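You operate a simulated robot arm through the tools that you are given. There is no shell and no other tool. Be economical: measure what you need, move in short steps, check, and stop when the job is done.

You run a simulated two-armed robot. Do the job below in one go: nothing can be reset, and whatever is moved stays where it is left.

TASK
Put the blue sensor on the counter beside the sink away on the middle of the window bench. Close the blue cover of the washer. Put the 30 silver block from the free end of the counter on top of the grey scrub pad and the 20 silver block on the black seat of the white bench. Open the silver cell box lid. Do these in any order. Set down upright: blue sensor, silver block.

It is judged by the outcome, as a careful person would: the job done as asked, and still so three seconds after it is handed in. It fails if anything else is knocked over, pushed out of place, dropped, spilled or broken. Lids that push on must go on centred and level and be pressed home; caps that screw on are set level and turned clockwise until they are tight.

THE ROBOT
Two 7-joint arms with fingered hands on one trunk, on a base that drives. Base frame: it is fixed to the floor where the robot stands at the start and does not move with it; the origin is under the middle of the robot, x ahead of it, y to its left, z up. Lengths are in m, angles in degrees, forces in N, time in s.
The left shoulder is at the start at [0.052, 0.174, 1.093], the right one opposite. With the tool pointing down near the work surface each hand reaches from about 0.28 to 0.74 m from the robot's upright axis, wherever it stands, measured 20 degrees to its own side. Places, roughly: black seat of the white bench (30x22 cm) [-3.48, 2.88, 0.64]; blue cover of the washer [0.5, 3, 1]; blue sensor [0.75, -0.25, 1]; grey scrub pad (8x10x5 cm) [0.8, 3, 0.9]; middle of the window bench [-3.5, -4.6, 0.9]; silver block [0.75, 3, 1]; silver cell box lid [-4, -4.4, 1]. Payload 3.8 kg a hand.
The tool frame of a hand sits at the grasp point between the pads (the TCP): z along the fingers, y along the line on which they close. The tips reach 0.026 m beyond it. The gripper opens to 0.132 m. The gripper's body begins 0.073 m behind the TCP. The gripper is a hand of 3 fingers: y runs from the thumb to the fingers, the wrist lies at [0, 0, -0.224] in the tool frame.
Orientation is told as [roll, pitch, yaw] about the base's x, y, z axes, in that order, counted from this pose: with the fingers straight down and closing along the base's y, the tool's x points along the base's -x, its y along +y and its z along -z.

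THE INTERFACE
- The arms move only by the tool jog_arm. It takes "left_moves", "right_moves" or both (then of equal length, played together; a hand with none holds still); each is a list of rows, each a list of 6 numbers: the shift along the base's x, y, z in units of 300 mm (1.0 is 300 mm), then the turn, a rotation vector about the base's x, y, z in units of 90 degrees (1.0 is 90 degrees). In form: [[tx, ty, tz, wx, wy, wz], ...]. A call has 1 to 10 rows; each row is the pose to reach, as a shift and turn from the pose commanded when the call began. A call with a number of a shift or a turn outside -1 to 1 is refused whole. Rows are played at 5 a second. More than 0.05 m and 8.6 degrees between two rows, and nothing of the call is played. Where a pose cannot be reached the arm comes as near as it can. A force on the tool above 40 N (or 10 N above the force at the start of the call, whichever is more), or a blocked arm, ends the call early, and 0.2 s more pass. In this call time passes only in rows, and 0.2 s behind the last. The reply holds the time, the measured pose of the TCP, the force on the tool along the base axes, the opening and the grip force, in the units named above and with some noise, with the torque about the TCP (base axes, N m) and any sound that the robot's microphone picked up.
- Cameras (640 x 400 px; columns grow to the right, rows downward): "scene" is now at [0.1828, -0.0223, 1.0305]; the picture's right is [-0.35, -0.94, 0.00], its down [0.33, -0.13, -0.93] and it looks along [0.87, -0.33, 0.36] (base axes); focal length 236 px, centre (320, 200). "left" rides on the left gripper at [-0.062, 0.003, -0.092] in its tool frame; the picture's right is [-0.05, -1.00, 0.00], its down [0.83, -0.04, -0.56] and it looks along [0.55, -0.03, 0.83] (tool axes); focal length 230 px, centre (320, 200). "right" rides on the right gripper at [0.062, 0.003, -0.092] in its tool frame; the picture's right is [-0.05, 1.00, 0.00], its down [-0.83, -0.04, -0.56] and it looks along [-0.55, -0.03, 0.83] (tool axes); focal length 230 px, centre (320, 200). There is no depth. A picture from a camera that has moved, and an enlarged one, comes with that camera's place and axes in the base frame and with its lens. The place of the scene camera against the robot may be out by one fixed shift of up to 0.018 m in any direction.
- get_image(camera): a new picture of that camera. The clock stands still meanwhile.
- move_column(by): slides the trunk up (or, below 0, down) by that many m; the arms and the scene camera ride with it, the base frame stays. It gives what a move gives, with no picture.
- steer(legs): drives the robot by 1 to 6 legs, each [ahead, left, turn to the left] in m, m and degrees, along the robot's own axes; the way and the turn of a leg run together, so that a leg with both is an arc; at most 1.5 m and 180 degrees a leg. The arms and the cameras ride along, it lands a little off, and it stops where it bumps. It gives what a move gives.
- finger_targets(finger1, finger2, thumb_bend, hand): sets how far each is bent, from 0 (flat) to 1 (curled in); at 0.3 the hand is open as for a grip, at 0.7 the pads meet at the TCP. One left out holds its place. A second passes; each finger stops where it meets its share of the squeeze, and holds until it gets a number again. It is the only way to open and close the hand. It gives what a move gives, with no picture; readings hold the bend of each and the force on the fingers (four entries, about 0 where the hand has none), thumb and palm.
- aim_head(pan, tilt): turns the head with the scene camera to pan (to the left, within 60 degrees either way) and tilt (down, from -29 to 69), counted from straight ahead of the robot. It gives what a move gives.
- inspect(camera, box): a new picture of the part [left, top, right, bottom] of that camera's present view, enlarged. The clock stands still meanwhile.
- finish_job(): hands the job in; it is judged then, once.

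Work in short steps. Places have to be worked out from the pictures, the camera data and where the tool is seen: move nearer, look again, correct. Check each grasp and each placing, and mend what went wrong. You have 165 turns and 130 pictures in all, those below and enlarged ones among them. Open the grippers and draw the arms clear of the work before you hand the job in, unless the task says otherwise; then end with one line.

The tools are called after "Request:" as a command line: name --argument value ..., lists and objects as JSON in quotes. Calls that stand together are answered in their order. jog_arm: Moves the arms, as the interface text tells. Its arguments: {"type":"object","properties":{"left_moves":{"type":"array"},"right_moves":{"type":"array"}},"required":[]} The other tools are called the same way: move_column (by) slides the trunk up or down; finger_targets (finger1, finger2, thumb_bend, hand) moves the fingers one by one; steer (legs) drives the base; aim_head (pan, tilt) turns the head that bears the scene camera; get_image (camera) takes a picture; inspect (camera, box) takes an enlarged picture of a part of a camera's view; finish_job () hands the job in.

At the start:

```text
time_s: 0.0
left_tool_pos: [0.5072, 0.0067, 1.1246]
left_ee_rot: [0.0, -0.1, 0.0]
left_wrist_force: [0.0, 0.7, -0.4]
left_torque: [0.05, 0.01, 0.03]
left_opening: 0.1321
left_grip_force: 0.1
left_shape: jaw
left_bend: [0.3, 0.3, 0.3]
left_finger forces: [0.0, 0.0, 0.0, 0.0, 0.0, 0.0]
right_tool_pos: [0.3242, -0.2978, 1.2312]
right_ee_rot: [-0.2, -0.2, 0.0]
right_wrist_force: [-0.5, 0.2, 0.5]
right_torque: [-0.01, 0.0, -0.01]
right_opening: 0.1321
right_grip_force: 0.1
right_shape: jaw
right_bend: [0.3, 0.3, 0.3]
right_finger forces: [0.1, 0.1, 0.1, 0.0, 0.0, 0.1]
trunk travel left (down, up): [-0.4, 0.082]
robot x, y, heading: [-0.0008, -0.0003, 0.0]
head pan, tilt: [-20.6, -20.9]
```

scene: 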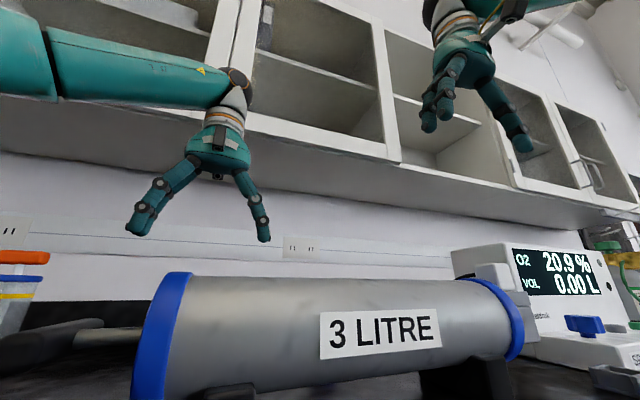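
right: 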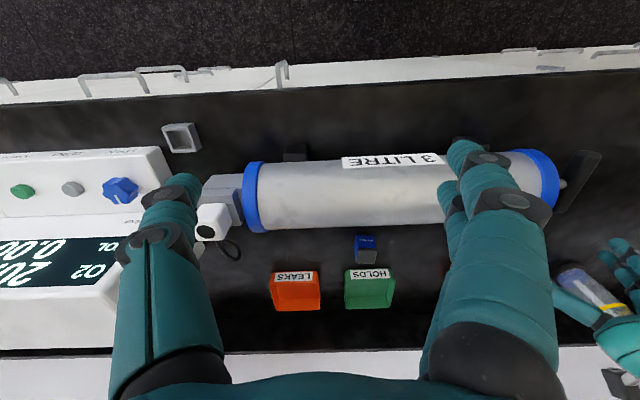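
left: 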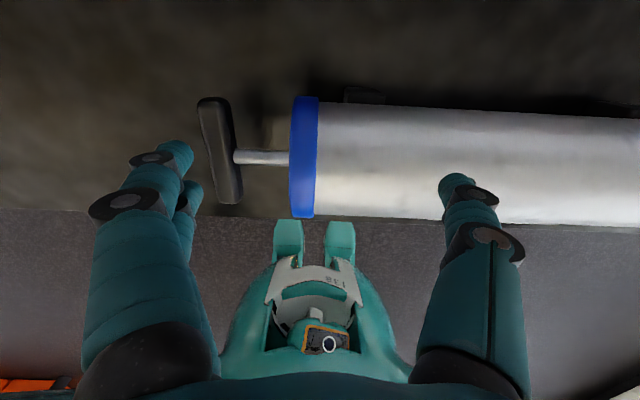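

The counter ahead holds a 3-litre syringe and instruments; I look down at it to find the blue sensor.

Request:
aim_head --pan -20 --tilt 35

Request:
get_image --camera "scene"

```text
time_s: 1.2
left_tool_pos: [0.507, 0.0068, 1.1248]
left_ee_rot: [0.0, 0.0, -0.1]
left_wrist_force: [0.5, 0.1, 0.3]
left_torque: [0.01, -0.02, -0.01]
left_opening: 0.1321
left_grip_force: 0.1
left_shape: jaw
left_bend: [0.3, 0.3, 0.3]
left_finger forces: [0.0, 0.0, 0.0, 0.0, 0.1, 0.1]
right_tool_pos: [0.3232, -0.2981, 1.2317]
right_ee_rot: [-0.1, -0.3, 0.0]
right_wrist_force: [0.2, 0.5, 0.2]
right_torque: [0.02, 0.04, -0.02]
right_opening: 0.1319
right_grip_force: 0.1
right_shape: jaw
right_bend: [0.3, 0.3, 0.3]
right_finger forces: [0.0, 0.0, 0.1, 0.0, 0.0, 0.0]
trunk travel left (down, up): [-0.4, 0.082]
robot x, y, heading: [-0.0005, -0.001, 0.3]
head pan, tilt: [-20.0, 35.0]
```

```text
126 pictures are left
camera scene: at [0.1952, -0.026, 0.944], right [-0.34, -0.94, 0.0], down [-0.54, 0.2, -0.82], along [0.77, -0.28, -0.57], focal length 236 px, centre (320, 200)
```

scene: 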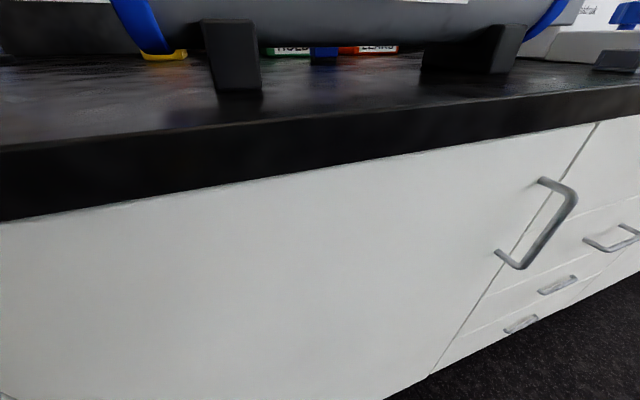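

The small blue block behind the cylinder may be the sensor; I enlarge it in the right camera and look wider with the head up.

Request:
inspect --camera "right" --box '[150, 110, 470, 330]'

Request:
move_column --by 0.08

Request:
aim_head --pan -25 --tilt 12

Request:
get_image --camera "scene"

```text
1.82 times, centred on (310, 220) of right
camera zoom: at [0.2617, -0.2944, 1.3229], right [0.05, 1.0, 0.0], down [0.83, -0.04, 0.56], along [0.56, -0.03, -0.83], focal length 418 px, centre (338, 164)
```

zoom: 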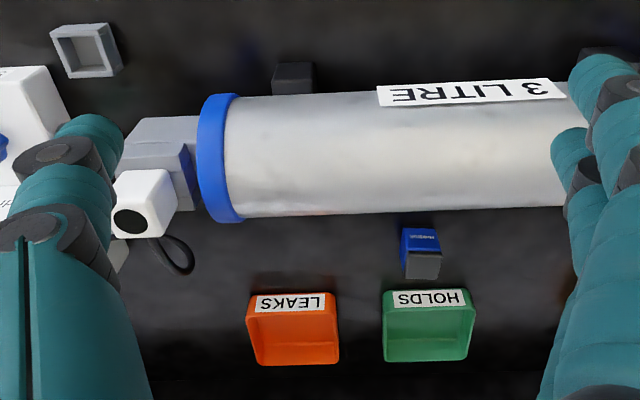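

```text
time_s: 2.4
left_tool_pos: [0.5081, 0.007, 1.2016]
left_ee_rot: [-0.1, 0.2, 0.1]
left_wrist_force: [0.5, 0.1, -0.4]
left_torque: [0.02, 0.04, 0.01]
left_opening: 0.132
left_grip_force: 0.1
left_shape: jaw
left_bend: [0.3, 0.3, 0.3]
left_finger forces: [0.0, 0.0, 0.0, 0.1, 0.1, 0.1]
right_tool_pos: [0.3247, -0.2968, 1.311]
right_ee_rot: [-0.1, 0.0, 0.0]
right_wrist_force: [0.4, -0.2, 0.4]
right_torque: [0.02, 0.06, 0.0]
right_opening: 0.1318
right_grip_force: 0.0
right_shape: jaw
right_bend: [0.3, 0.3, 0.3]
right_finger forces: [0.0, 0.0, 0.0, 0.0, 0.0, 0.0]
trunk travel left (down, up): [-0.48, 0.002]
robot x, y, heading: [-0.0008, -0.0019, 0.1]
head pan, tilt: [-20.0, 35.0]
```

```text
time_s: 3.3
left_tool_pos: [0.5063, 0.0066, 1.204]
left_ee_rot: [0.0, 0.0, 0.0]
left_wrist_force: [0.6, -0.3, 0.6]
left_torque: [0.01, -0.03, 0.0]
left_opening: 0.132
left_grip_force: 0.0
left_shape: jaw
left_bend: [0.3, 0.3, 0.3]
left_finger forces: [0.0, 0.1, 0.0, 0.0, 0.0, 0.0]
right_tool_pos: [0.323, -0.2968, 1.3103]
right_ee_rot: [-0.1, -0.3, -0.1]
right_wrist_force: [0.2, -1.1, -0.1]
right_torque: [0.03, 0.01, -0.02]
right_opening: 0.1318
right_grip_force: 0.0
right_shape: jaw
right_bend: [0.3, 0.3, 0.3]
right_finger forces: [0.1, 0.0, 0.0, 0.0, 0.0, 0.0]
trunk travel left (down, up): [-0.48, 0.002]
robot x, y, heading: [-0.0005, -0.0019, -0.1]
head pan, tilt: [-25.0, 12.0]
```

```text
124 pictures are left
camera scene: at [0.2062, -0.0353, 1.0897], right [-0.42, -0.91, 0.0], down [-0.19, 0.09, -0.98], along [0.89, -0.41, -0.21], focal length 236 px, centre (320, 200)
```

scene: 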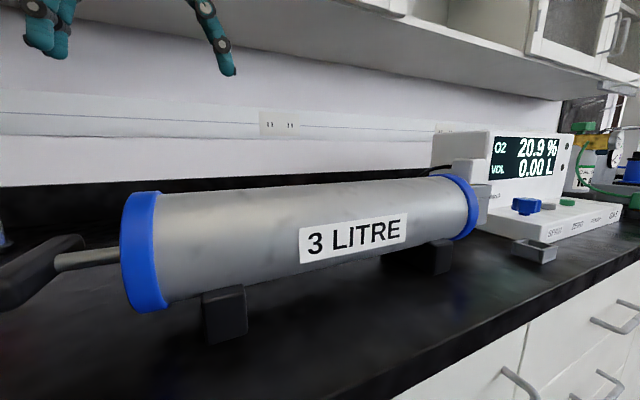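

The blue/grey block (with the label) stands just behind the cylinder at roughly (0.68, -0.21). I bring the right hand forward over the cylinder for a closer look.

Request:
jog_arm --right_moves '[[0.12, 0.06, -0.07, 0, 0, 0], [0.24, 0.12, -0.14, 0, 0, 0], [0.36, 0.18, -0.21, 0, 0, 0], [0.48, 0.24, -0.29, 0, 0, 0], [0.59, 0.29, -0.36, 0, 0, 0]]'

Request:
get_image --camera "right"

```text
time_s: 4.5
left_tool_pos: [0.5076, 0.0068, 1.2016]
left_ee_rot: [0.0, 0.1, 0.0]
left_wrist_force: [0.9, 0.3, 0.9]
left_torque: [0.02, 0.04, 0.03]
left_opening: 0.1321
left_grip_force: 0.2
left_shape: jaw
left_bend: [0.3, 0.3, 0.3]
left_finger forces: [0.0, 0.0, 0.1, 0.0, 0.0, 0.1]
right_tool_pos: [0.4393, -0.2599, 1.2055]
right_ee_rot: [0.0, -0.2, -0.1]
right_wrist_force: [1.3, 0.3, -0.6]
right_torque: [-0.03, 0.01, 0.03]
right_opening: 0.1317
right_grip_force: 0.1
right_shape: jaw
right_bend: [0.3, 0.3, 0.3]
right_finger forces: [0.0, 0.1, 0.0, 0.0, 0.1, 0.0]
right hand out of reach, approached as far as the arm can: row 3, 4, 5
trunk travel left (down, up): [-0.48, 0.002]
robot x, y, heading: [-0.0032, 0.0007, -0.0]
head pan, tilt: [-25.0, 12.0]
```

```text
123 pictures are left
camera right: at [0.3786, -0.2556, 1.2971], right [0.05, 1.0, 0.0], down [0.83, -0.04, 0.56], along [0.56, -0.03, -0.83], focal length 230 px, centre (320, 200)
```

right: 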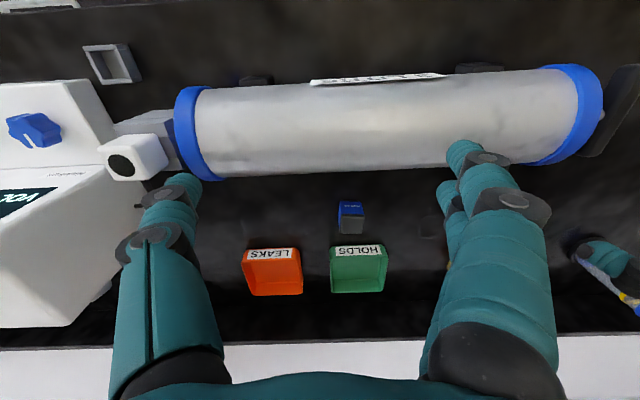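

Sensor measured at about (0.677, -0.208), 4–5 cm wide, top z≈0.95. The reach is short at this height, so I nudge the base forward a little and try again.

Request:
steer --legs '[[0.06, 0, 0]]'

Request:
jog_arm --right_moves '[[0.1, 0.05, -0.03, 0, 0, 0], [0.22, 0.1, -0.06, 0, 0, 0], [0.34, 0.15, -0.1, 0, 0, 0], [0.46, 0.17, -0.13, 0, 0, 0]]'

Request:
get_image --camera "right"

```text
time_s: 5.5
left_tool_pos: [0.5648, 0.0063, 1.2046]
left_ee_rot: [0.0, -0.1, -0.1]
left_wrist_force: [-0.7, -0.6, -0.4]
left_torque: [0.0, 0.04, 0.0]
left_opening: 0.1318
left_grip_force: 0.0
left_shape: jaw
left_bend: [0.3, 0.3, 0.3]
left_finger forces: [0.0, 0.1, 0.0, 0.0, 0.1, 0.0]
right_tool_pos: [0.4968, -0.2591, 1.2068]
right_ee_rot: [0.0, -0.5, 0.0]
right_wrist_force: [0.4, 0.2, -0.1]
right_torque: [-0.01, -0.02, -0.03]
right_opening: 0.1318
right_grip_force: 0.0
right_shape: jaw
right_bend: [0.3, 0.3, 0.3]
right_finger forces: [0.0, 0.0, 0.0, 0.0, 0.0, 0.0]
trunk travel left (down, up): [-0.48, 0.002]
robot x, y, heading: [0.0599, 0.0024, -0.2]
head pan, tilt: [-25.0, 12.0]
```

```text
time_s: 6.5
left_tool_pos: [0.566, 0.0068, 1.2052]
left_ee_rot: [-0.1, -0.1, 0.0]
left_wrist_force: [-0.1, -0.2, 0.1]
left_torque: [0.04, 0.01, -0.01]
left_opening: 0.1319
left_grip_force: 0.0
left_shape: jaw
left_bend: [0.3, 0.3, 0.3]
left_finger forces: [0.0, 0.0, 0.1, 0.0, 0.1, 0.0]
right_tool_pos: [0.5138, -0.2726, 1.1833]
right_ee_rot: [0.0, -0.4, -0.1]
right_wrist_force: [-0.1, -0.3, -0.7]
right_torque: [-0.02, 0.0, -0.02]
right_opening: 0.1319
right_grip_force: 0.1
right_shape: jaw
right_bend: [0.3, 0.3, 0.3]
right_finger forces: [0.0, 0.0, 0.0, 0.0, 0.0, 0.0]
right hand out of reach, approached as far as the arm can: row 1, 2, 3, 4
trunk travel left (down, up): [-0.48, 0.002]
robot x, y, heading: [0.0578, -0.0001, 0.0]
head pan, tilt: [-25.0, 12.0]
```

```text
122 pictures are left
camera right: at [0.4518, -0.2689, 1.2748], right [0.05, 1.0, 0.0], down [0.83, -0.04, 0.56], along [0.56, -0.03, -0.83], focal length 230 px, centre (320, 200)
```

right: 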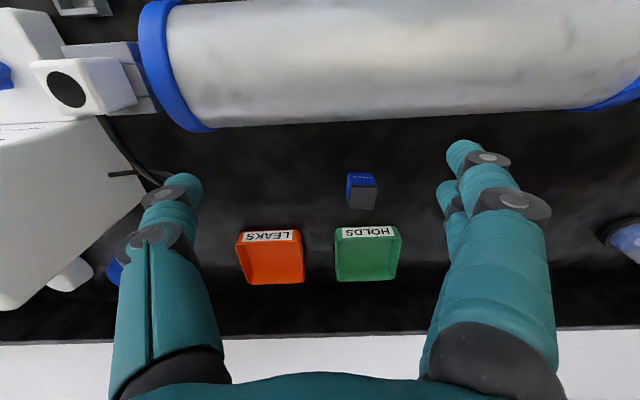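

Sensor is near (0.672, -0.205), top z≈0.945. Before driving nearer I draw the left arm back from under the wall cabinets.

Request:
jog_arm --left_moves '[[-0.12, 0.09, 0.0, 0, 0, 0], [-0.24, 0.18, 0.0, 0, 0, 0], [-0.36, 0.27, 0.0, 0, 0, 0], [-0.48, 0.36, 0, 0, 0, 0], [-0.6, 0.45, 0, 0, 0, 0]]'

Request:
aim_head --pan 0 --tilt -10

Request:
get_image --camera "scene"

```text
time_s: 7.7
left_tool_pos: [0.3849, 0.1434, 1.2048]
left_ee_rot: [0.0, -0.1, 0.0]
left_wrist_force: [0.0, -0.2, 0.0]
left_torque: [-0.01, -0.04, 0.02]
left_opening: 0.1321
left_grip_force: 0.0
left_shape: jaw
left_bend: [0.3, 0.3, 0.3]
left_finger forces: [0.0, 0.1, 0.0, 0.1, 0.0, 0.0]
right_tool_pos: [0.5135, -0.2708, 1.1839]
right_ee_rot: [0.0, -0.3, 0.0]
right_wrist_force: [0.7, 0.5, 0.9]
right_torque: [-0.01, -0.05, 0.0]
right_opening: 0.1318
right_grip_force: 0.2
right_shape: jaw
right_bend: [0.3, 0.3, 0.3]
right_finger forces: [0.0, 0.1, 0.1, 0.0, 0.0, 0.0]
trunk travel left (down, up): [-0.48, 0.002]
robot x, y, heading: [0.0577, 0.0013, 0.2]
head pan, tilt: [-25.0, 12.0]
```

```text
time_s: 8.6
left_tool_pos: [0.3856, 0.1426, 1.2041]
left_ee_rot: [0.0, 0.0, 0.0]
left_wrist_force: [0.1, 0.0, 0.2]
left_torque: [0.02, -0.01, 0.02]
left_opening: 0.1317
left_grip_force: 0.1
left_shape: jaw
left_bend: [0.3, 0.3, 0.3]
left_finger forces: [0.0, 0.0, 0.0, 0.1, 0.0, 0.0]
right_tool_pos: [0.5137, -0.2727, 1.1823]
right_ee_rot: [0.0, -0.3, 0.0]
right_wrist_force: [0.2, -0.5, -0.7]
right_torque: [0.02, 0.02, -0.02]
right_opening: 0.132
right_grip_force: 0.1
right_shape: jaw
right_bend: [0.3, 0.3, 0.3]
right_finger forces: [0.1, 0.0, 0.1, 0.0, 0.0, 0.0]
trunk travel left (down, up): [-0.48, 0.002]
robot x, y, heading: [0.0588, -0.0067, -0.0]
head pan, tilt: [0.0, -10.0]
```

```text
121 pictures are left
camera scene: at [0.2654, 0.004, 1.1241], right [0.0, -1.0, 0.0], down [0.17, 0.0, -0.98], along [0.98, 0.0, 0.17], focal length 236 px, centre (320, 200)
```

scene: 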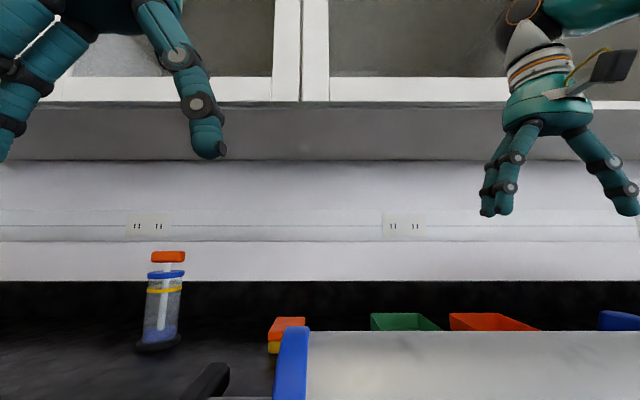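

Cabinet underside is at z≈1.36, front x≈0.64, so I enter with the hand tilted forward 30° to keep the wrist low and back, hovering behind the cylinder above the sensor.

Request:
jog_arm --right_moves '[[0, 0.03, -0.05, 0, -0.09, 0], [0, 0.07, -0.1, 0, -0.17, 0], [0.03, 0.11, -0.15, 0, -0.25, 0], [0.1, 0.15, -0.2, 0, -0.333, 0], [0.22, 0.18, -0.25, 0, -0.333, 0], [0.34, 0.21, -0.26, 0, -0.333, 0], [0.45, 0.223, -0.27, 0, -0.333, 0], [0.5, 0.223, -0.27, 0, -0.333, 0]]'

Request:
get_image --camera "right"

```text
time_s: 10.3
left_tool_pos: [0.385, 0.1425, 1.2042]
left_ee_rot: [0.1, 0.1, 0.0]
left_wrist_force: [-0.6, 0.7, -0.4]
left_torque: [0.0, 0.01, -0.02]
left_opening: 0.1318
left_grip_force: 0.0
left_shape: jaw
left_bend: [0.3, 0.3, 0.3]
left_finger forces: [0.0, 0.0, 0.0, 0.0, 0.0, 0.0]
right_tool_pos: [0.5868, -0.2185, 1.1075]
right_ee_rot: [-0.1, -30.2, 0.0]
right_wrist_force: [0.1, -0.3, 0.4]
right_torque: [-0.01, -0.01, -0.02]
right_opening: 0.1319
right_grip_force: 0.0
right_shape: jaw
right_bend: [0.3, 0.3, 0.3]
right_finger forces: [0.0, 0.1, 0.0, 0.0, 0.0, 0.0]
right hand out of reach, approached as far as the arm can: row 6, 7, 8
trunk travel left (down, up): [-0.48, 0.002]
robot x, y, heading: [0.0602, -0.0001, -0.2]
head pan, tilt: [0.0, -10.0]
```

```text
120 pictures are left
camera right: at [0.4868, -0.2156, 1.1575], right [0.05, 1.0, 0.03], down [0.44, -0.04, 0.9], along [0.9, -0.03, -0.44], focal length 230 px, centre (320, 200)
```

right: 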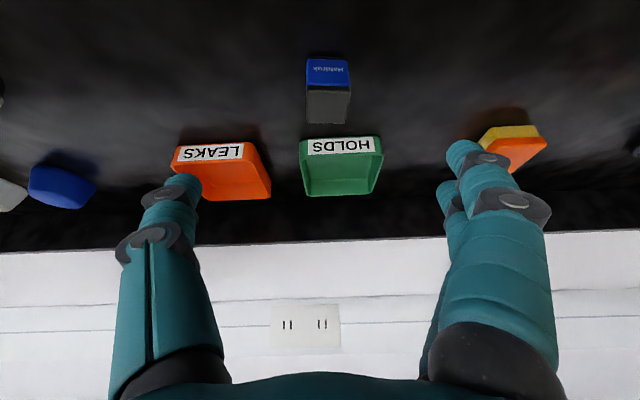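

The sensor is now at (0.677, -0.208), ~5 cm square, 4.5 cm high, front blue and top grey. I'm short of reach by ~9 cm, so I nudge the base 4 cm and descend-forward.

Request:
steer --legs '[[0.04, 0, 0]]'

Request:
jog_arm --right_moves '[[0.08, 0.02, -0.04, 0, 0, 0], [0.16, 0.035, -0.08, 0, 0, 0], [0.17, 0.035, -0.18, 0, 0, 0]]'

```text
time_s: 11.2
left_tool_pos: [0.3979, 0.1421, 1.2042]
left_ee_rot: [0.0, 0.1, 0.1]
left_wrist_force: [0.2, 0.2, -0.4]
left_torque: [-0.02, -0.01, 0.02]
left_opening: 0.1321
left_grip_force: 0.1
left_shape: jaw
left_bend: [0.3, 0.3, 0.3]
left_finger forces: [0.0, 0.0, 0.0, 0.1, 0.0, 0.1]
right_tool_pos: [0.5996, -0.2175, 1.1086]
right_ee_rot: [0.1, -30.2, 0.0]
right_wrist_force: [-0.5, 0.2, -0.7]
right_torque: [-0.01, 0.01, -0.04]
right_opening: 0.1317
right_grip_force: 0.1
right_shape: jaw
right_bend: [0.3, 0.3, 0.3]
right_finger forces: [0.0, 0.0, 0.0, 0.1, 0.0, 0.1]
trunk travel left (down, up): [-0.48, 0.002]
robot x, y, heading: [0.068, -0.0006, 0.1]
head pan, tilt: [0.0, -10.0]
stopped in leg 1: the robot was blocked; the commanded pose is now the measured one
```

```text
time_s: 12.0
left_tool_pos: [0.3952, 0.1419, 1.2034]
left_ee_rot: [0.0, 0.0, 0.0]
left_wrist_force: [-0.2, -0.1, -0.8]
left_torque: [-0.01, -0.01, -0.02]
left_opening: 0.1322
left_grip_force: 0.0
left_shape: jaw
left_bend: [0.3, 0.3, 0.3]
left_finger forces: [0.0, 0.0, 0.0, 0.0, 0.0, 0.0]
right_tool_pos: [0.605, -0.2202, 1.1014]
right_ee_rot: [0.1, -30.4, -0.2]
right_wrist_force: [0.7, 0.4, 0.7]
right_torque: [-0.01, 0.02, -0.02]
right_opening: 0.1319
right_grip_force: 0.1
right_shape: jaw
right_bend: [0.3, 0.3, 0.3]
right_finger forces: [0.1, 0.0, 0.0, 0.1, 0.1, 0.0]
right hand out of reach, approached as far as the arm can: row 1, 2, 3
trunk travel left (down, up): [-0.48, 0.002]
robot x, y, heading: [0.0719, 0.0002, 0.1]
head pan, tilt: [0.0, -10.0]
```

The base is against the counter now. The limit seems tied to height, so I try going straight down behind the cylinder (still ~7 cm clear of it) and then forward.

Request:
jog_arm --right_moves '[[0.0, 0.02, -0.1, 0, 0, 0], [0.0, 0.03, -0.2, 0, 0, 0], [0.08, 0.035, -0.3, 0, 0, 0]]'

Request:
get_image --camera "right"

```text
time_s: 12.8
left_tool_pos: [0.3972, 0.1428, 1.2045]
left_ee_rot: [0.0, -0.1, 0.1]
left_wrist_force: [0.3, -0.6, 0.6]
left_torque: [0.0, 0.0, 0.0]
left_opening: 0.1319
left_grip_force: 0.1
left_shape: jaw
left_bend: [0.3, 0.3, 0.3]
left_finger forces: [0.0, 0.1, 0.0, 0.0, 0.0, 0.1]
right_tool_pos: [0.6012, -0.239, 1.0243]
right_ee_rot: [0.1, -30.4, 0.0]
right_wrist_force: [0.2, 0.0, -0.2]
right_torque: [-0.01, -0.01, 0.0]
right_opening: 0.1319
right_grip_force: 0.1
right_shape: jaw
right_bend: [0.3, 0.3, 0.3]
right_finger forces: [0.1, 0.0, 0.0, 0.0, 0.0, 0.0]
right hand out of reach, approached as far as the arm can: row 1, 2, 3
trunk travel left (down, up): [-0.48, 0.002]
robot x, y, heading: [0.0696, -0.0025, 0.0]
head pan, tilt: [0.0, -10.0]
```

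```text
119 pictures are left
camera right: at [0.5022, -0.235, 1.0727], right [0.04, 1.0, 0.03], down [0.44, -0.04, 0.9], along [0.9, -0.03, -0.44], focal length 230 px, centre (320, 200)
```

right: 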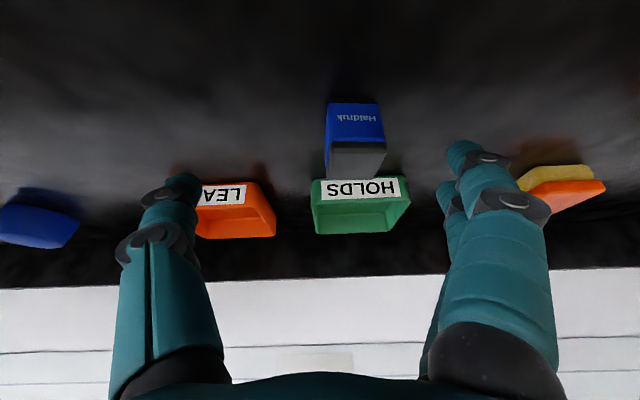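

The tilt itself seems to cost reach. Now that the fingers are behind the cylinder and low, I un-tilt gradually while moving over the sensor (wrist stays below the cabinets at z≈1.23).

Request:
jog_arm --right_moves '[[0.04, 0.02, 0.0, 0, 0.09, 0], [0.08, 0.04, 0.0, 0, 0.17, 0], [0.14, 0.07, -0.03, 0, 0.25, 0], [0.19, 0.1, -0.06, 0, 0.333, 0], [0.235, 0.1, -0.08, 0, 0.333, 0]]'

Request:
get_image --camera "right"

```text
time_s: 14.0
left_tool_pos: [0.3964, 0.1419, 1.2037]
left_ee_rot: [-0.1, -0.1, 0.1]
left_wrist_force: [0.4, 0.7, 0.1]
left_torque: [0.02, 0.03, 0.0]
left_opening: 0.132
left_grip_force: 0.0
left_shape: jaw
left_bend: [0.3, 0.3, 0.3]
left_finger forces: [0.0, 0.0, 0.0, 0.0, 0.0, 0.0]
right_tool_pos: [0.5394, -0.2833, 1.0356]
right_ee_rot: [0.1, -0.4, -0.1]
right_wrist_force: [4.3, 0.5, -0.2]
right_torque: [0.07, -0.09, -0.36]
right_opening: 0.1319
right_grip_force: 0.0
right_shape: jaw
right_bend: [0.3, 0.3, 0.3]
right_finger forces: [4.2, 0.0, 0.0, 0.0, 0.1, 0.0]
right hand out of reach, approached as far as the arm can: row 1, 2, 3, 4, 5
trunk travel left (down, up): [-0.48, 0.002]
robot x, y, heading: [0.071, -0.0019, 0.0]
head pan, tilt: [0.0, -10.0]
```

```text
118 pictures are left
camera right: at [0.4776, -0.2801, 1.1277], right [0.05, 1.0, 0.0], down [0.83, -0.05, 0.56], along [0.56, -0.03, -0.83], focal length 230 px, centre (320, 200)
```

right: 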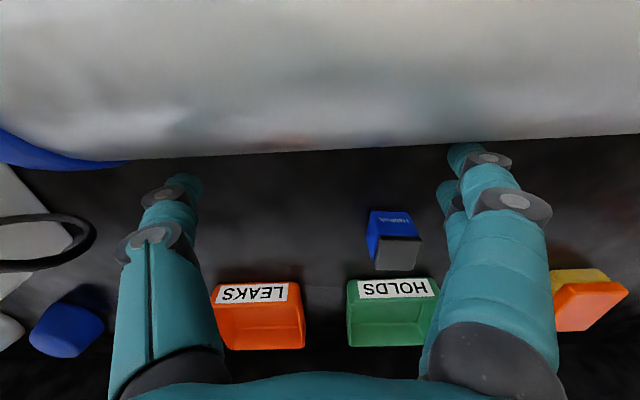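

A finger brushed the cylinder (4 N) because the un-tilted pose reaches less. I tilt back and away at once, then lift.

Request:
jog_arm --right_moves '[[0.05, 0.03, 0.02, 0, -0.08, 0], [0.1, 0.07, 0.05, 0, -0.17, 0], [0.15, 0.11, 0.08, 0, -0.25, 0], [0.2, 0.147, 0.12, 0, -0.333, 0], [0.2, 0.147, 0.25, 0, -0.333, 0]]'

Request:
aim_head --pan -25 --tilt 10

Request:
get_image --camera "scene"

```text
time_s: 15.2
left_tool_pos: [0.3971, 0.143, 1.2046]
left_ee_rot: [0.0, -0.2, 0.0]
left_wrist_force: [0.0, 0.6, -0.4]
left_torque: [0.01, -0.01, 0.04]
left_opening: 0.132
left_grip_force: 0.1
left_shape: jaw
left_bend: [0.3, 0.3, 0.3]
left_finger forces: [0.0, 0.1, 0.0, 0.0, 0.0, 0.1]
right_tool_pos: [0.5955, -0.2381, 1.1116]
right_ee_rot: [0.0, -30.4, 0.0]
right_wrist_force: [0.6, 0.1, -0.3]
right_torque: [-0.01, -0.03, 0.0]
right_opening: 0.132
right_grip_force: 0.0
right_shape: jaw
right_bend: [0.3, 0.3, 0.3]
right_finger forces: [0.0, 0.1, 0.0, 0.0, 0.0, 0.1]
trunk travel left (down, up): [-0.48, 0.002]
robot x, y, heading: [0.0685, 0.0001, 0.0]
head pan, tilt: [0.0, -10.0]
```

```text
time_s: 16.1
left_tool_pos: [0.3967, 0.143, 1.2044]
left_ee_rot: [0.1, -0.2, 0.0]
left_wrist_force: [0.4, -0.4, 0.4]
left_torque: [0.02, -0.01, -0.01]
left_opening: 0.132
left_grip_force: 0.0
left_shape: jaw
left_bend: [0.3, 0.3, 0.3]
left_finger forces: [0.0, 0.1, 0.0, 0.1, 0.1, 0.0]
right_tool_pos: [0.5963, -0.2392, 1.1114]
right_ee_rot: [-0.1, -30.3, 0.0]
right_wrist_force: [1.0, 1.0, 0.0]
right_torque: [0.03, 0.0, -0.01]
right_opening: 0.1321
right_grip_force: 0.0
right_shape: jaw
right_bend: [0.3, 0.3, 0.3]
right_finger forces: [0.0, 0.1, 0.0, 0.0, 0.0, 0.0]
trunk travel left (down, up): [-0.48, 0.002]
robot x, y, heading: [0.0675, -0.0023, 0.1]
head pan, tilt: [-25.0, 10.0]
```

```text
117 pictures are left
camera scene: at [0.2762, -0.0351, 1.093], right [-0.42, -0.91, 0.0], down [-0.16, 0.07, -0.98], along [0.89, -0.42, -0.17], focal length 236 px, centre (320, 200)
```

scene: 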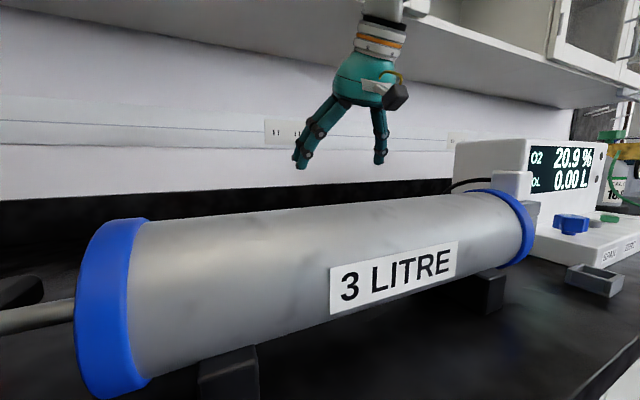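

The cylinder still sits true on its cradles. The forearm seems to come from above; I look at the right arm's posture to understand the reach limit.

Request:
aim_head --pan -45 --tilt -29

Request:
get_image --camera "scene"

```text
time_s: 17.1
left_tool_pos: [0.3965, 0.1426, 1.2042]
left_ee_rot: [0.0, -0.1, 0.0]
left_wrist_force: [-0.2, -1.0, 0.0]
left_torque: [-0.01, 0.0, 0.01]
left_opening: 0.1321
left_grip_force: 0.1
left_shape: jaw
left_bend: [0.3, 0.3, 0.3]
left_finger forces: [0.0, 0.1, 0.0, 0.0, 0.0, 0.0]
right_tool_pos: [0.5963, -0.2388, 1.1106]
right_ee_rot: [0.0, -30.2, 0.0]
right_wrist_force: [1.3, -0.7, 0.1]
right_torque: [0.01, 0.02, 0.0]
right_opening: 0.1319
right_grip_force: 0.0
right_shape: jaw
right_bend: [0.3, 0.3, 0.3]
right_finger forces: [0.0, 0.0, 0.0, 0.0, 0.0, 0.0]
trunk travel left (down, up): [-0.48, 0.002]
robot x, y, heading: [0.0732, 0.0, 0.1]
head pan, tilt: [-45.0, -28.6]
```

```text
116 pictures are left
camera scene: at [0.2393, -0.0433, 1.149], right [-0.71, -0.71, 0.0], down [0.34, -0.34, -0.88], along [0.62, -0.62, 0.48], focal length 236 px, centre (320, 200)
```

scene: 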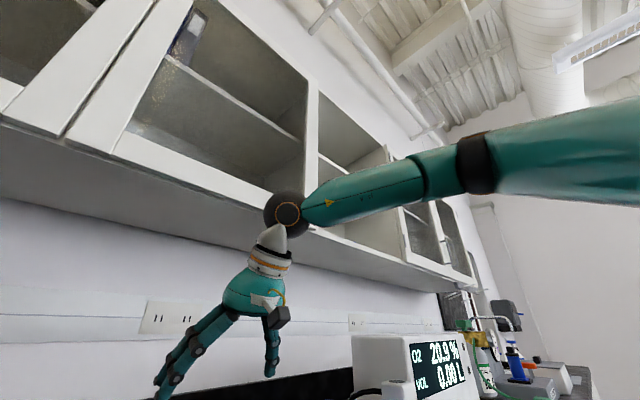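

The elbow sits far out to the right, so the wrist is twisted. I test whether yawing the hand to the left frees reach (z 1.11, clear of everything).

Request:
jog_arm --right_moves '[[0.0, 0.0, 0.0, 0, 0, 0.08], [0.05, 0.0, 0.0, 0, 0, 0.16], [0.1, 0.03, 0, 0, 0, 0.24], [0.15, 0.06, 0, 0, 0, 0.32], [0.2, 0.08, 0, 0, 0, 0.4]]'

```text
time_s: 18.4
left_tool_pos: [0.3956, 0.1426, 1.2053]
left_ee_rot: [-0.1, -0.1, 0.0]
left_wrist_force: [-1.2, -0.8, -0.5]
left_torque: [-0.01, -0.01, 0.03]
left_opening: 0.1318
left_grip_force: 0.1
left_shape: jaw
left_bend: [0.3, 0.3, 0.3]
left_finger forces: [0.0, 0.1, 0.0, 0.0, 0.0, 0.1]
right_tool_pos: [0.6394, -0.2242, 1.1126]
right_ee_rot: [-0.1, -30.5, 36.1]
right_wrist_force: [1.0, -0.3, 1.4]
right_torque: [-0.01, -0.02, 0.0]
right_opening: 0.132
right_grip_force: 0.1
right_shape: jaw
right_bend: [0.3, 0.3, 0.3]
right_finger forces: [0.0, 0.0, 0.0, 0.1, 0.0, 0.1]
right hand out of reach, approached as far as the arm can: row 4, 5
trunk travel left (down, up): [-0.48, 0.002]
robot x, y, heading: [0.0682, 0.0001, -0.0]
head pan, tilt: [-45.0, -28.6]
```

Yaw helps (x now 0.639). The bin behind is ~7 cm beyond the sensor, so a 90°-yawed grip (closing along x) fits; I yaw further while easing down and over the sensor.

Request:
jog_arm --right_moves '[[0.02, 0.0, -0.02, 0, 0, 0.086], [0.04, 0.0, -0.05, 0, 0, 0.172], [0.06, 0.01, -0.08, 0, 0, 0.258], [0.08, 0.02, -0.11, 0, 0, 0.344], [0.1, 0.03, -0.14, 0, 0, 0.43], [0.12, 0.04, -0.16, 0, 0, 0.516], [0.13, 0.05, -0.167, 0, 0, 0.6]]'

Request:
get_image --camera "right"

Request:
get_image --camera "scene"

```text
time_s: 19.9
left_tool_pos: [0.3957, 0.1433, 1.2036]
left_ee_rot: [0.0, 0.0, -0.1]
left_wrist_force: [0.0, -0.3, 0.3]
left_torque: [-0.01, 0.01, -0.01]
left_opening: 0.1317
left_grip_force: 0.0
left_shape: jaw
left_bend: [0.3, 0.3, 0.3]
left_finger forces: [0.0, 0.0, 0.1, 0.0, 0.0, 0.0]
right_tool_pos: [0.5689, -0.2404, 1.0798]
right_ee_rot: [0.0, -30.2, 90.1]
right_wrist_force: [0.0, -0.2, 0.2]
right_torque: [0.0, -0.01, 0.01]
right_opening: 0.1318
right_grip_force: 0.0
right_shape: jaw
right_bend: [0.3, 0.3, 0.3]
right_finger forces: [0.0, 0.0, 0.0, 0.0, 0.1, 0.1]
right hand out of reach, approached as far as the arm can: row 1, 2, 3, 4, 5, 6, 7
trunk travel left (down, up): [-0.48, 0.002]
robot x, y, heading: [0.0693, -0.0001, -0.3]
head pan, tilt: [-45.0, -28.6]
```

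```text
115 pictures are left
camera right: at [0.5672, -0.3407, 1.1284], right [-1.0, 0.04, 0.03], down [0.04, 0.44, 0.9], along [0.03, 0.9, -0.44], focal length 230 px, centre (320, 200)
```

right: 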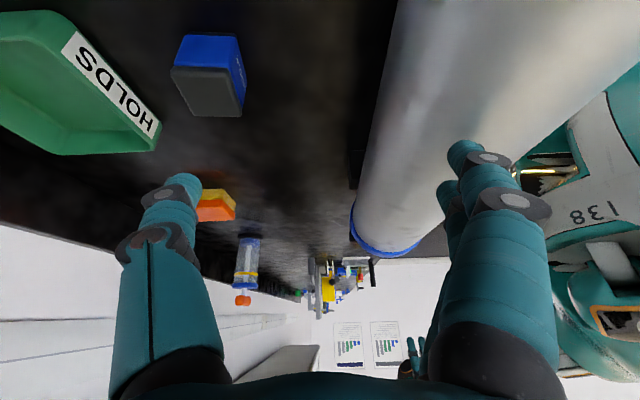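

```text
114 pictures are left
camera scene: at [0.2392, -0.0433, 1.1491], right [-0.71, -0.71, 0.0], down [0.34, -0.34, -0.88], along [0.62, -0.62, 0.48], focal length 236 px, centre (320, 200)
```

scene: 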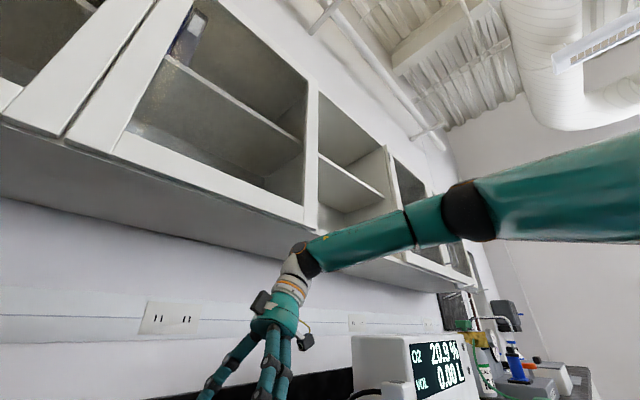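

Not reaching this way, and the arm geometry shows the shoulder is the trouble: turning the robot left brings its right shoulder ~10 cm nearer. I lift and draw the right hand back first, undoing the yaw.

Request:
jog_arm --right_moves '[[0.0, 0.0, 0.15, 0, 0, 0], [0.0, 0.0, 0.3, 0, 0, 0], [-0.08, 0.0, 0.4, 0, 0, -0.09], [-0.18, 0.0, 0.45, 0, 0, -0.18], [-0.28, -0.02, 0.45, 0, 0, -0.27], [-0.38, -0.05, 0.45, 0, 0, -0.36], [-0.48, -0.1, 0.45, 0, 0, -0.45], [-0.58, -0.15, 0.45, 0, 0, -0.54], [-0.65, -0.2, 0.45, 0, 0, -0.63], [-0.65, -0.2, 0.45, 0, 0, -0.72]]'

```text
time_s: 22.1
left_tool_pos: [0.3964, 0.1432, 1.2042]
left_ee_rot: [0.0, -0.2, 0.1]
left_wrist_force: [0.3, 0.4, 0.3]
left_torque: [-0.02, -0.02, 0.04]
left_opening: 0.1321
left_grip_force: 0.0
left_shape: jaw
left_bend: [0.3, 0.3, 0.3]
left_finger forces: [0.1, 0.1, 0.0, 0.1, 0.0, 0.1]
right_tool_pos: [0.3742, -0.3024, 1.2134]
right_ee_rot: [0.0, -30.4, 25.0]
right_wrist_force: [0.2, 0.3, 0.1]
right_torque: [-0.03, -0.01, -0.01]
right_opening: 0.1318
right_grip_force: 0.0
right_shape: jaw
right_bend: [0.3, 0.3, 0.3]
right_finger forces: [0.0, 0.1, 0.0, 0.1, 0.0, 0.0]
trunk travel left (down, up): [-0.48, 0.002]
robot x, y, heading: [0.0696, 0.0002, 0.1]
head pan, tilt: [-45.0, -28.6]
```

Hand clear. Now back 3 cm, turn left 40° and creep forward.

Request:
steer --legs '[[-0.03, 0, 0], [0, 0, 40]]'

Request:
jog_arm --right_moves '[[0, 0, 0, -0.08, 0.016, 0], [0, 0, 0, -0.16, 0.032, 0], [0, 0, 0, -0.24, 0.05, 0], [0, 0, 0, -0.302, 0.141, 0]]'

```text
time_s: 24.9
left_tool_pos: [0.1984, 0.3188, 1.2055]
left_ee_rot: [0.0, -0.1, 40.1]
left_wrist_force: [0.8, 0.2, -0.3]
left_torque: [-0.01, 0.0, 0.03]
left_opening: 0.1317
left_grip_force: 0.0
left_shape: jaw
left_bend: [0.3, 0.3, 0.3]
left_finger forces: [0.0, 0.0, 0.0, 0.0, 0.1, 0.0]
right_tool_pos: [0.467, -0.0352, 1.2147]
right_ee_rot: [0.0, -30.3, 65.3]
right_wrist_force: [-0.2, 0.7, 0.3]
right_torque: [0.02, 0.01, 0.03]
right_opening: 0.1321
right_grip_force: 0.0
right_shape: jaw
right_bend: [0.3, 0.3, 0.3]
right_finger forces: [0.0, 0.0, 0.0, 0.0, 0.1, 0.0]
trunk travel left (down, up): [-0.48, 0.002]
robot x, y, heading: [0.0405, -0.0007, 40.1]
head pan, tilt: [-45.0, -28.6]
```

```text
refused: row 4 steps farther than a row can; nothing moved
```

Turned. I now untilt the hand (4 even steps).

Request:
jog_arm --right_moves '[[0, 0, 0, -0.0755, 0.035, 0], [0, 0, 0, -0.151, 0.07, 0], [0, 0, 0, -0.226, 0.105, 0], [0, 0, 0, -0.302, 0.141, 0]]'

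Request:
steer --legs '[[0.031, -0.026, 0]]'

```text
time_s: 25.9
left_tool_pos: [0.1982, 0.3192, 1.2044]
left_ee_rot: [0.0, 0.0, 40.0]
left_wrist_force: [0.1, -0.2, -0.4]
left_torque: [0.02, 0.02, 0.03]
left_opening: 0.1318
left_grip_force: 0.1
left_shape: jaw
left_bend: [0.3, 0.3, 0.3]
left_finger forces: [0.1, 0.1, 0.0, 0.0, 0.1, 0.0]
right_tool_pos: [0.4658, -0.0333, 1.2145]
right_ee_rot: [0.2, -0.2, 65.2]
right_wrist_force: [0.6, 1.2, -0.3]
right_torque: [-0.02, 0.01, -0.03]
right_opening: 0.1321
right_grip_force: 0.0
right_shape: jaw
right_bend: [0.3, 0.3, 0.3]
right_finger forces: [0.0, 0.0, 0.0, 0.0, 0.0, 0.1]
trunk travel left (down, up): [-0.48, 0.002]
robot x, y, heading: [0.0393, 0.0002, 40.3]
head pan, tilt: [-45.0, -28.6]
```

```text
time_s: 26.9
left_tool_pos: [0.2311, 0.319, 1.2043]
left_ee_rot: [0.1, -0.1, 40.0]
left_wrist_force: [0.2, 0.1, 0.3]
left_torque: [0.0, 0.03, -0.02]
left_opening: 0.1318
left_grip_force: 0.1
left_shape: jaw
left_bend: [0.3, 0.3, 0.3]
left_finger forces: [0.0, 0.1, 0.1, 0.0, 0.0, 0.1]
right_tool_pos: [0.5006, -0.0335, 1.2136]
right_ee_rot: [0.5, -0.3, 65.2]
right_wrist_force: [-0.4, -0.1, -0.6]
right_torque: [0.0, 0.03, 0.03]
right_opening: 0.1322
right_grip_force: 0.0
right_shape: jaw
right_bend: [0.3, 0.3, 0.3]
right_finger forces: [0.1, 0.1, 0.1, 0.0, 0.0, 0.0]
trunk travel left (down, up): [-0.48, 0.002]
robot x, y, heading: [0.0731, -0.0002, 40.3]
head pan, tilt: [-45.0, -28.6]
stopped in leg 1: the robot was blocked; the commanded pose is now the measured one
```

Now yaw the hand square to the counter while sliding right to y≈-0.2 at safe height.

Request:
jog_arm --right_moves '[[0, -0.06, 0, 0, 0, -0.09], [0, -0.12, 0, 0, 0, -0.18], [0, -0.18, 0, 0, 0, -0.27], [0, -0.25, 0, 0, 0, -0.36], [0, -0.32, 0, 0, 0, -0.45], [0, -0.39, -0.05, 0, 0, -0.54], [0, -0.46, -0.1, 0, 0, -0.63], [0, -0.55, -0.15, 0, 0, -0.724]]'

Request:
get_image --camera "right"

```text
time_s: 28.7
left_tool_pos: [0.2279, 0.3179, 1.2049]
left_ee_rot: [-0.1, -0.2, 40.1]
left_wrist_force: [0.1, -0.4, -0.4]
left_torque: [-0.01, 0.0, -0.01]
left_opening: 0.1318
left_grip_force: 0.1
left_shape: jaw
left_bend: [0.3, 0.3, 0.3]
left_finger forces: [0.0, 0.0, 0.0, 0.0, 0.1, 0.0]
right_tool_pos: [0.4959, -0.2012, 1.1672]
right_ee_rot: [0.2, -0.3, -0.1]
right_wrist_force: [-0.2, -0.1, -0.3]
right_torque: [-0.02, 0.0, 0.03]
right_opening: 0.132
right_grip_force: 0.0
right_shape: jaw
right_bend: [0.3, 0.3, 0.3]
right_finger forces: [0.0, 0.1, 0.0, 0.1, 0.0, 0.0]
trunk travel left (down, up): [-0.48, 0.002]
robot x, y, heading: [0.0696, -0.0008, 39.9]
head pan, tilt: [-45.0, -28.6]
```

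```text
113 pictures are left
camera right: at [0.4349, -0.1982, 1.2606], right [0.05, 1.0, 0.01], down [0.83, -0.05, 0.56], along [0.56, -0.03, -0.83], focal length 230 px, centre (320, 200)
```

right: 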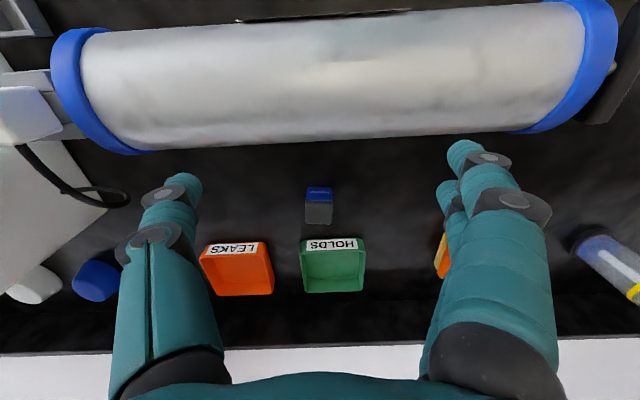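

Now fully in reach. I tilt the hand 20° forward and swing over the cylinder to hover above the sensor at z≈1.0.

Request:
jog_arm --right_moves '[[0.1, -0.01, -0.07, 0, -0.08, 0], [0.2, -0.02, -0.14, 0, -0.16, 0], [0.33, -0.025, -0.2, 0, -0.22, 0], [0.47, -0.03, -0.25, 0, -0.22, 0], [0.583, -0.03, -0.3, 0, -0.22, 0], [0.6, -0.03, -0.42, 0, -0.22, 0], [0.6, -0.03, -0.54, 0, -0.22, 0]]'

Request:
get_image --camera "right"

```text
time_s: 30.3
left_tool_pos: [0.2274, 0.3178, 1.204]
left_ee_rot: [-0.1, -0.1, 39.9]
left_wrist_force: [0.4, 0.0, 0.7]
left_torque: [0.0, 0.02, 0.03]
left_opening: 0.1318
left_grip_force: 0.1
left_shape: jaw
left_bend: [0.3, 0.3, 0.3]
left_finger forces: [0.0, 0.0, 0.0, 0.0, 0.0, 0.0]
right_tool_pos: [0.6769, -0.2091, 1.0073]
right_ee_rot: [0.2, -20.1, 0.1]
right_wrist_force: [0.0, 0.5, -1.1]
right_torque: [-0.02, 0.01, 0.04]
right_opening: 0.132
right_grip_force: 0.1
right_shape: jaw
right_bend: [0.3, 0.3, 0.3]
right_finger forces: [0.0, 0.0, 0.0, 0.0, 0.1, 0.0]
trunk travel left (down, up): [-0.48, 0.002]
robot x, y, heading: [0.0703, -0.0009, 40.1]
head pan, tilt: [-45.0, -28.6]
```

```text
112 pictures are left
camera right: at [0.5882, -0.2065, 1.072], right [0.05, 1.0, 0.02], down [0.59, -0.04, 0.81], along [0.81, -0.02, -0.59], focal length 230 px, centre (320, 200)
```

right: 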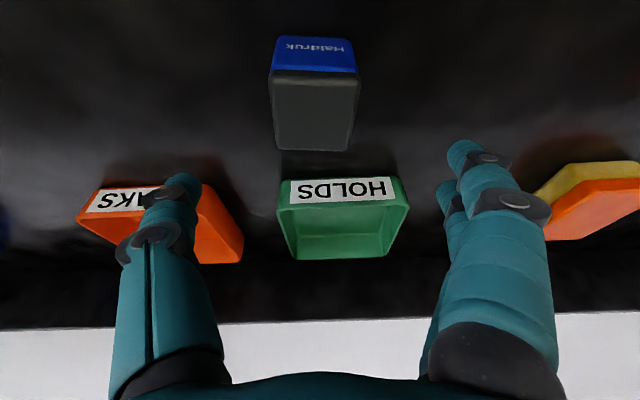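

Sensor is centred at (0.674, -0.208) between the open fingers. I descend to z≈0.93.

Request:
jog_arm --right_moves '[[-0.01, 0.0, -0.12, 0, 0, 0], [-0.01, 0.0, -0.2, 0, 0, 0], [-0.01, 0.0, -0.255, 0, 0, 0]]'

Request:
finger_targets --hand "right" --finger1 0.7 --finger2 0.7 --thumb_bend 0.7

Request:
get_image --camera "right"

```text
time_s: 31.1
left_tool_pos: [0.2267, 0.3176, 1.2064]
left_ee_rot: [-0.1, -0.4, 40.0]
left_wrist_force: [1.2, -0.2, 0.9]
left_torque: [-0.01, 0.01, -0.01]
left_opening: 0.132
left_grip_force: 0.1
left_shape: jaw
left_bend: [0.3, 0.3, 0.3]
left_finger forces: [0.0, 0.1, 0.0, 0.1, 0.1, 0.0]
right_tool_pos: [0.6743, -0.208, 0.9358]
right_ee_rot: [0.3, -20.6, -0.1]
right_wrist_force: [2.6, -3.9, 17.8]
right_torque: [1.36, 0.13, -0.14]
right_opening: 0.1321
right_grip_force: 0.0
right_shape: jaw
right_bend: [0.27, 0.3, 0.3]
right_finger forces: [17.7, 0.1, 0.0, 0.0, 0.8, 0.1]
trunk travel left (down, up): [-0.48, 0.002]
robot x, y, heading: [0.0677, 0.0, 40.2]
head pan, tilt: [-45.0, -28.6]
```

```text
time_s: 31.5
left_tool_pos: [0.2261, 0.3198, 1.2057]
left_ee_rot: [0.0, -0.3, 40.0]
left_wrist_force: [0.7, 0.2, -0.7]
left_torque: [0.01, -0.01, -0.03]
left_opening: 0.1319
left_grip_force: 0.0
left_shape: jaw
left_bend: [0.3, 0.3, 0.3]
left_finger forces: [0.0, 0.0, 0.0, 0.0, 0.1, 0.1]
right_tool_pos: [0.6783, -0.2051, 0.9402]
right_ee_rot: [0.3, -21.6, 0.4]
right_wrist_force: [-2.7, 2.0, 24.3]
right_torque: [1.76, 0.21, 0.14]
right_opening: 0.0587
right_grip_force: 12.1
right_shape: fingers
right_bend: [0.53, 0.7, 0.7]
right_finger forces: [24.8, 0.0, 0.1, 0.0, 0.0, 0.0]
trunk travel left (down, up): [-0.48, 0.002]
robot x, y, heading: [0.0663, -0.001, 40.2]
head pan, tilt: [-45.0, -28.6]
stopped (right hand): the force on the tool passed its limit at 44 N (the readings are from after the stop); the commanded pose is now the measured one
```

```text
111 pictures are left
camera right: at [0.5871, -0.2031, 1.0031], right [0.04, 1.0, 0.02], down [0.57, -0.04, 0.82], along [0.82, -0.02, -0.57], focal length 230 px, centre (320, 200)
```

right: 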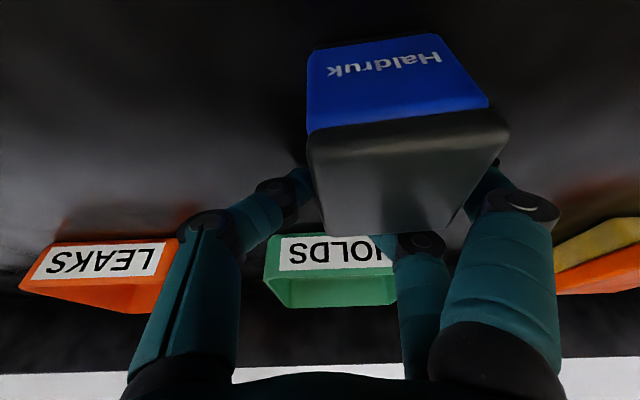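

Finger 1's tip met the counter and stopped the close; the sensor slid ~2 cm but stands upright. I lift 2 cm, reopen, and look again.

Request:
jog_arm --right_moves '[[0.0, 0.0, 0.07, 0, 0, 0]]'

Request:
finger_targets --hand "right" --finger1 0.3 --finger2 0.3 --thumb_bend 0.3

Request:
jog_arm --right_moves '[[0.0, 0.0, 0.15, 0, 0, 0], [0.0, 0.0, 0.25, 0, 0, 0]]'

Request:
get_image --camera "right"

```text
time_s: 31.9
left_tool_pos: [0.2283, 0.3193, 1.2041]
left_ee_rot: [0.0, 0.0, 40.0]
left_wrist_force: [0.3, 0.0, 0.3]
left_torque: [-0.01, -0.01, 0.0]
left_opening: 0.1319
left_grip_force: 0.0
left_shape: jaw
left_bend: [0.3, 0.3, 0.3]
left_finger forces: [0.1, 0.0, 0.0, 0.0, 0.0, 0.1]
right_tool_pos: [0.6757, -0.2107, 0.9548]
right_ee_rot: [-0.4, -20.5, 0.4]
right_wrist_force: [-0.6, -0.8, -0.2]
right_torque: [-0.01, 0.02, -0.01]
right_opening: 0.0061
right_grip_force: 0.2
right_shape: fingers
right_bend: [0.7, 0.7, 0.7]
right_finger forces: [0.1, 0.0, 0.1, 0.1, 0.1, 0.1]
trunk travel left (down, up): [-0.48, 0.002]
robot x, y, heading: [0.0691, -0.001, 40.1]
head pan, tilt: [-45.0, -28.6]
```

```text
time_s: 32.9
left_tool_pos: [0.228, 0.3183, 1.2056]
left_ee_rot: [0.0, -0.2, 39.9]
left_wrist_force: [-0.2, -0.1, -0.1]
left_torque: [-0.01, 0.01, 0.02]
left_opening: 0.1318
left_grip_force: 0.0
left_shape: jaw
left_bend: [0.3, 0.3, 0.3]
left_finger forces: [0.0, 0.1, 0.0, 0.0, 0.1, 0.0]
right_tool_pos: [0.6773, -0.2091, 0.9557]
right_ee_rot: [-0.1, -20.8, 0.4]
right_wrist_force: [0.4, 0.4, -0.7]
right_torque: [-0.02, -0.01, 0.03]
right_opening: 0.1337
right_grip_force: 0.1
right_shape: fingers
right_bend: [0.3, 0.3, 0.3]
right_finger forces: [0.0, 0.0, 0.0, 0.0, 0.0, 0.0]
trunk travel left (down, up): [-0.48, 0.002]
robot x, y, heading: [0.0719, -0.0012, 40.3]
head pan, tilt: [-45.0, -28.6]
```

```text
time_s: 33.5
left_tool_pos: [0.2278, 0.3199, 1.2051]
left_ee_rot: [0.0, -0.2, 40.0]
left_wrist_force: [-0.4, -0.5, 0.8]
left_torque: [0.01, 0.01, -0.02]
left_opening: 0.1319
left_grip_force: 0.0
left_shape: jaw
left_bend: [0.3, 0.3, 0.3]
left_finger forces: [0.0, 0.0, 0.0, 0.0, 0.0, 0.1]
right_tool_pos: [0.6768, -0.2085, 1.0311]
right_ee_rot: [-0.1, -20.7, 0.4]
right_wrist_force: [0.8, 1.1, 0.5]
right_torque: [0.01, 0.01, -0.01]
right_opening: 0.1342
right_grip_force: 0.0
right_shape: fingers
right_bend: [0.3, 0.3, 0.3]
right_finger forces: [0.0, 0.1, 0.1, 0.0, 0.0, 0.0]
trunk travel left (down, up): [-0.48, 0.002]
robot x, y, heading: [0.0684, 0.0005, 40.3]
head pan, tilt: [-45.0, -28.6]
```

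```text
110 pictures are left
camera right: at [0.5877, -0.2056, 1.0955], right [0.04, 1.0, 0.02], down [0.58, -0.04, 0.81], along [0.81, -0.03, -0.58], focal length 230 px, centre (320, 200)
```

right: 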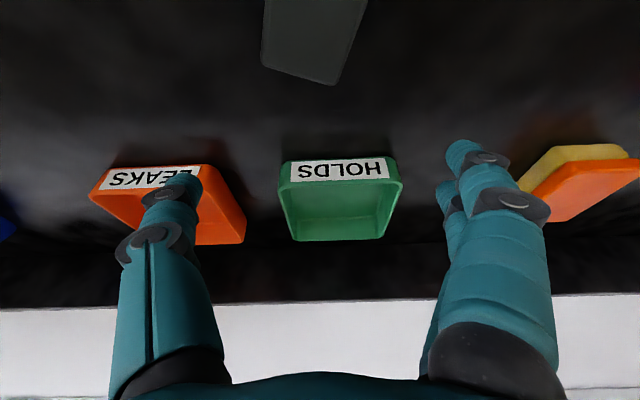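

The closing fingers squeezed behind the sensor because the tilt lowered one finger onto the counter; the sensor is upright, now nearer the cylinder and slightly rotated. I untilt the hand to vertical and look again.

Request:
jog_arm --right_moves '[[0.0, 0.0, 0.03, 0, 0.09, 0], [-0.05, 0.0, 0.06, 0, 0.17, 0], [-0.12, 0, 0.08, 0, 0.23, 0]]'

Request:
get_image --camera "right"

```text
time_s: 34.3
left_tool_pos: [0.2271, 0.3189, 1.2045]
left_ee_rot: [-0.1, -0.2, 40.0]
left_wrist_force: [0.2, 0.7, 0.4]
left_torque: [-0.01, -0.01, 0.0]
left_opening: 0.1319
left_grip_force: 0.0
left_shape: jaw
left_bend: [0.3, 0.3, 0.3]
left_finger forces: [0.0, 0.0, 0.1, 0.0, 0.0, 0.0]
right_tool_pos: [0.641, -0.2083, 1.0558]
right_ee_rot: [0.0, -0.1, 0.4]
right_wrist_force: [-0.8, -0.8, 0.3]
right_torque: [0.0, -0.01, -0.01]
right_opening: 0.1342
right_grip_force: 0.1
right_shape: fingers
right_bend: [0.3, 0.3, 0.3]
right_finger forces: [0.0, 0.0, 0.1, 0.0, 0.0, 0.1]
trunk travel left (down, up): [-0.48, 0.002]
robot x, y, heading: [0.0735, -0.0017, 40.1]
head pan, tilt: [-45.0, -28.6]
```

```text
109 pictures are left
camera right: at [0.5793, -0.2051, 1.1477], right [0.05, 1.0, 0.0], down [0.83, -0.04, 0.56], along [0.56, -0.03, -0.83], focal length 230 px, centre (320, 200)
```

right: 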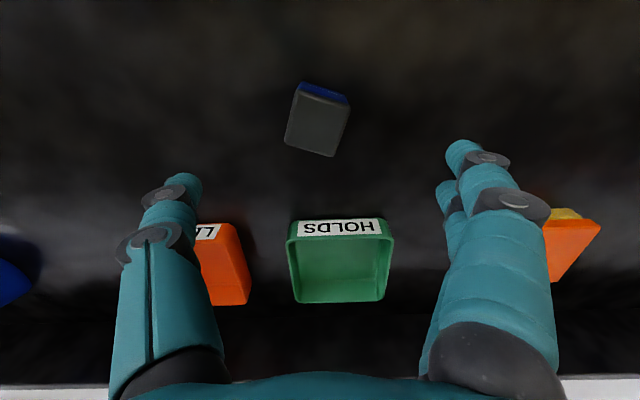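

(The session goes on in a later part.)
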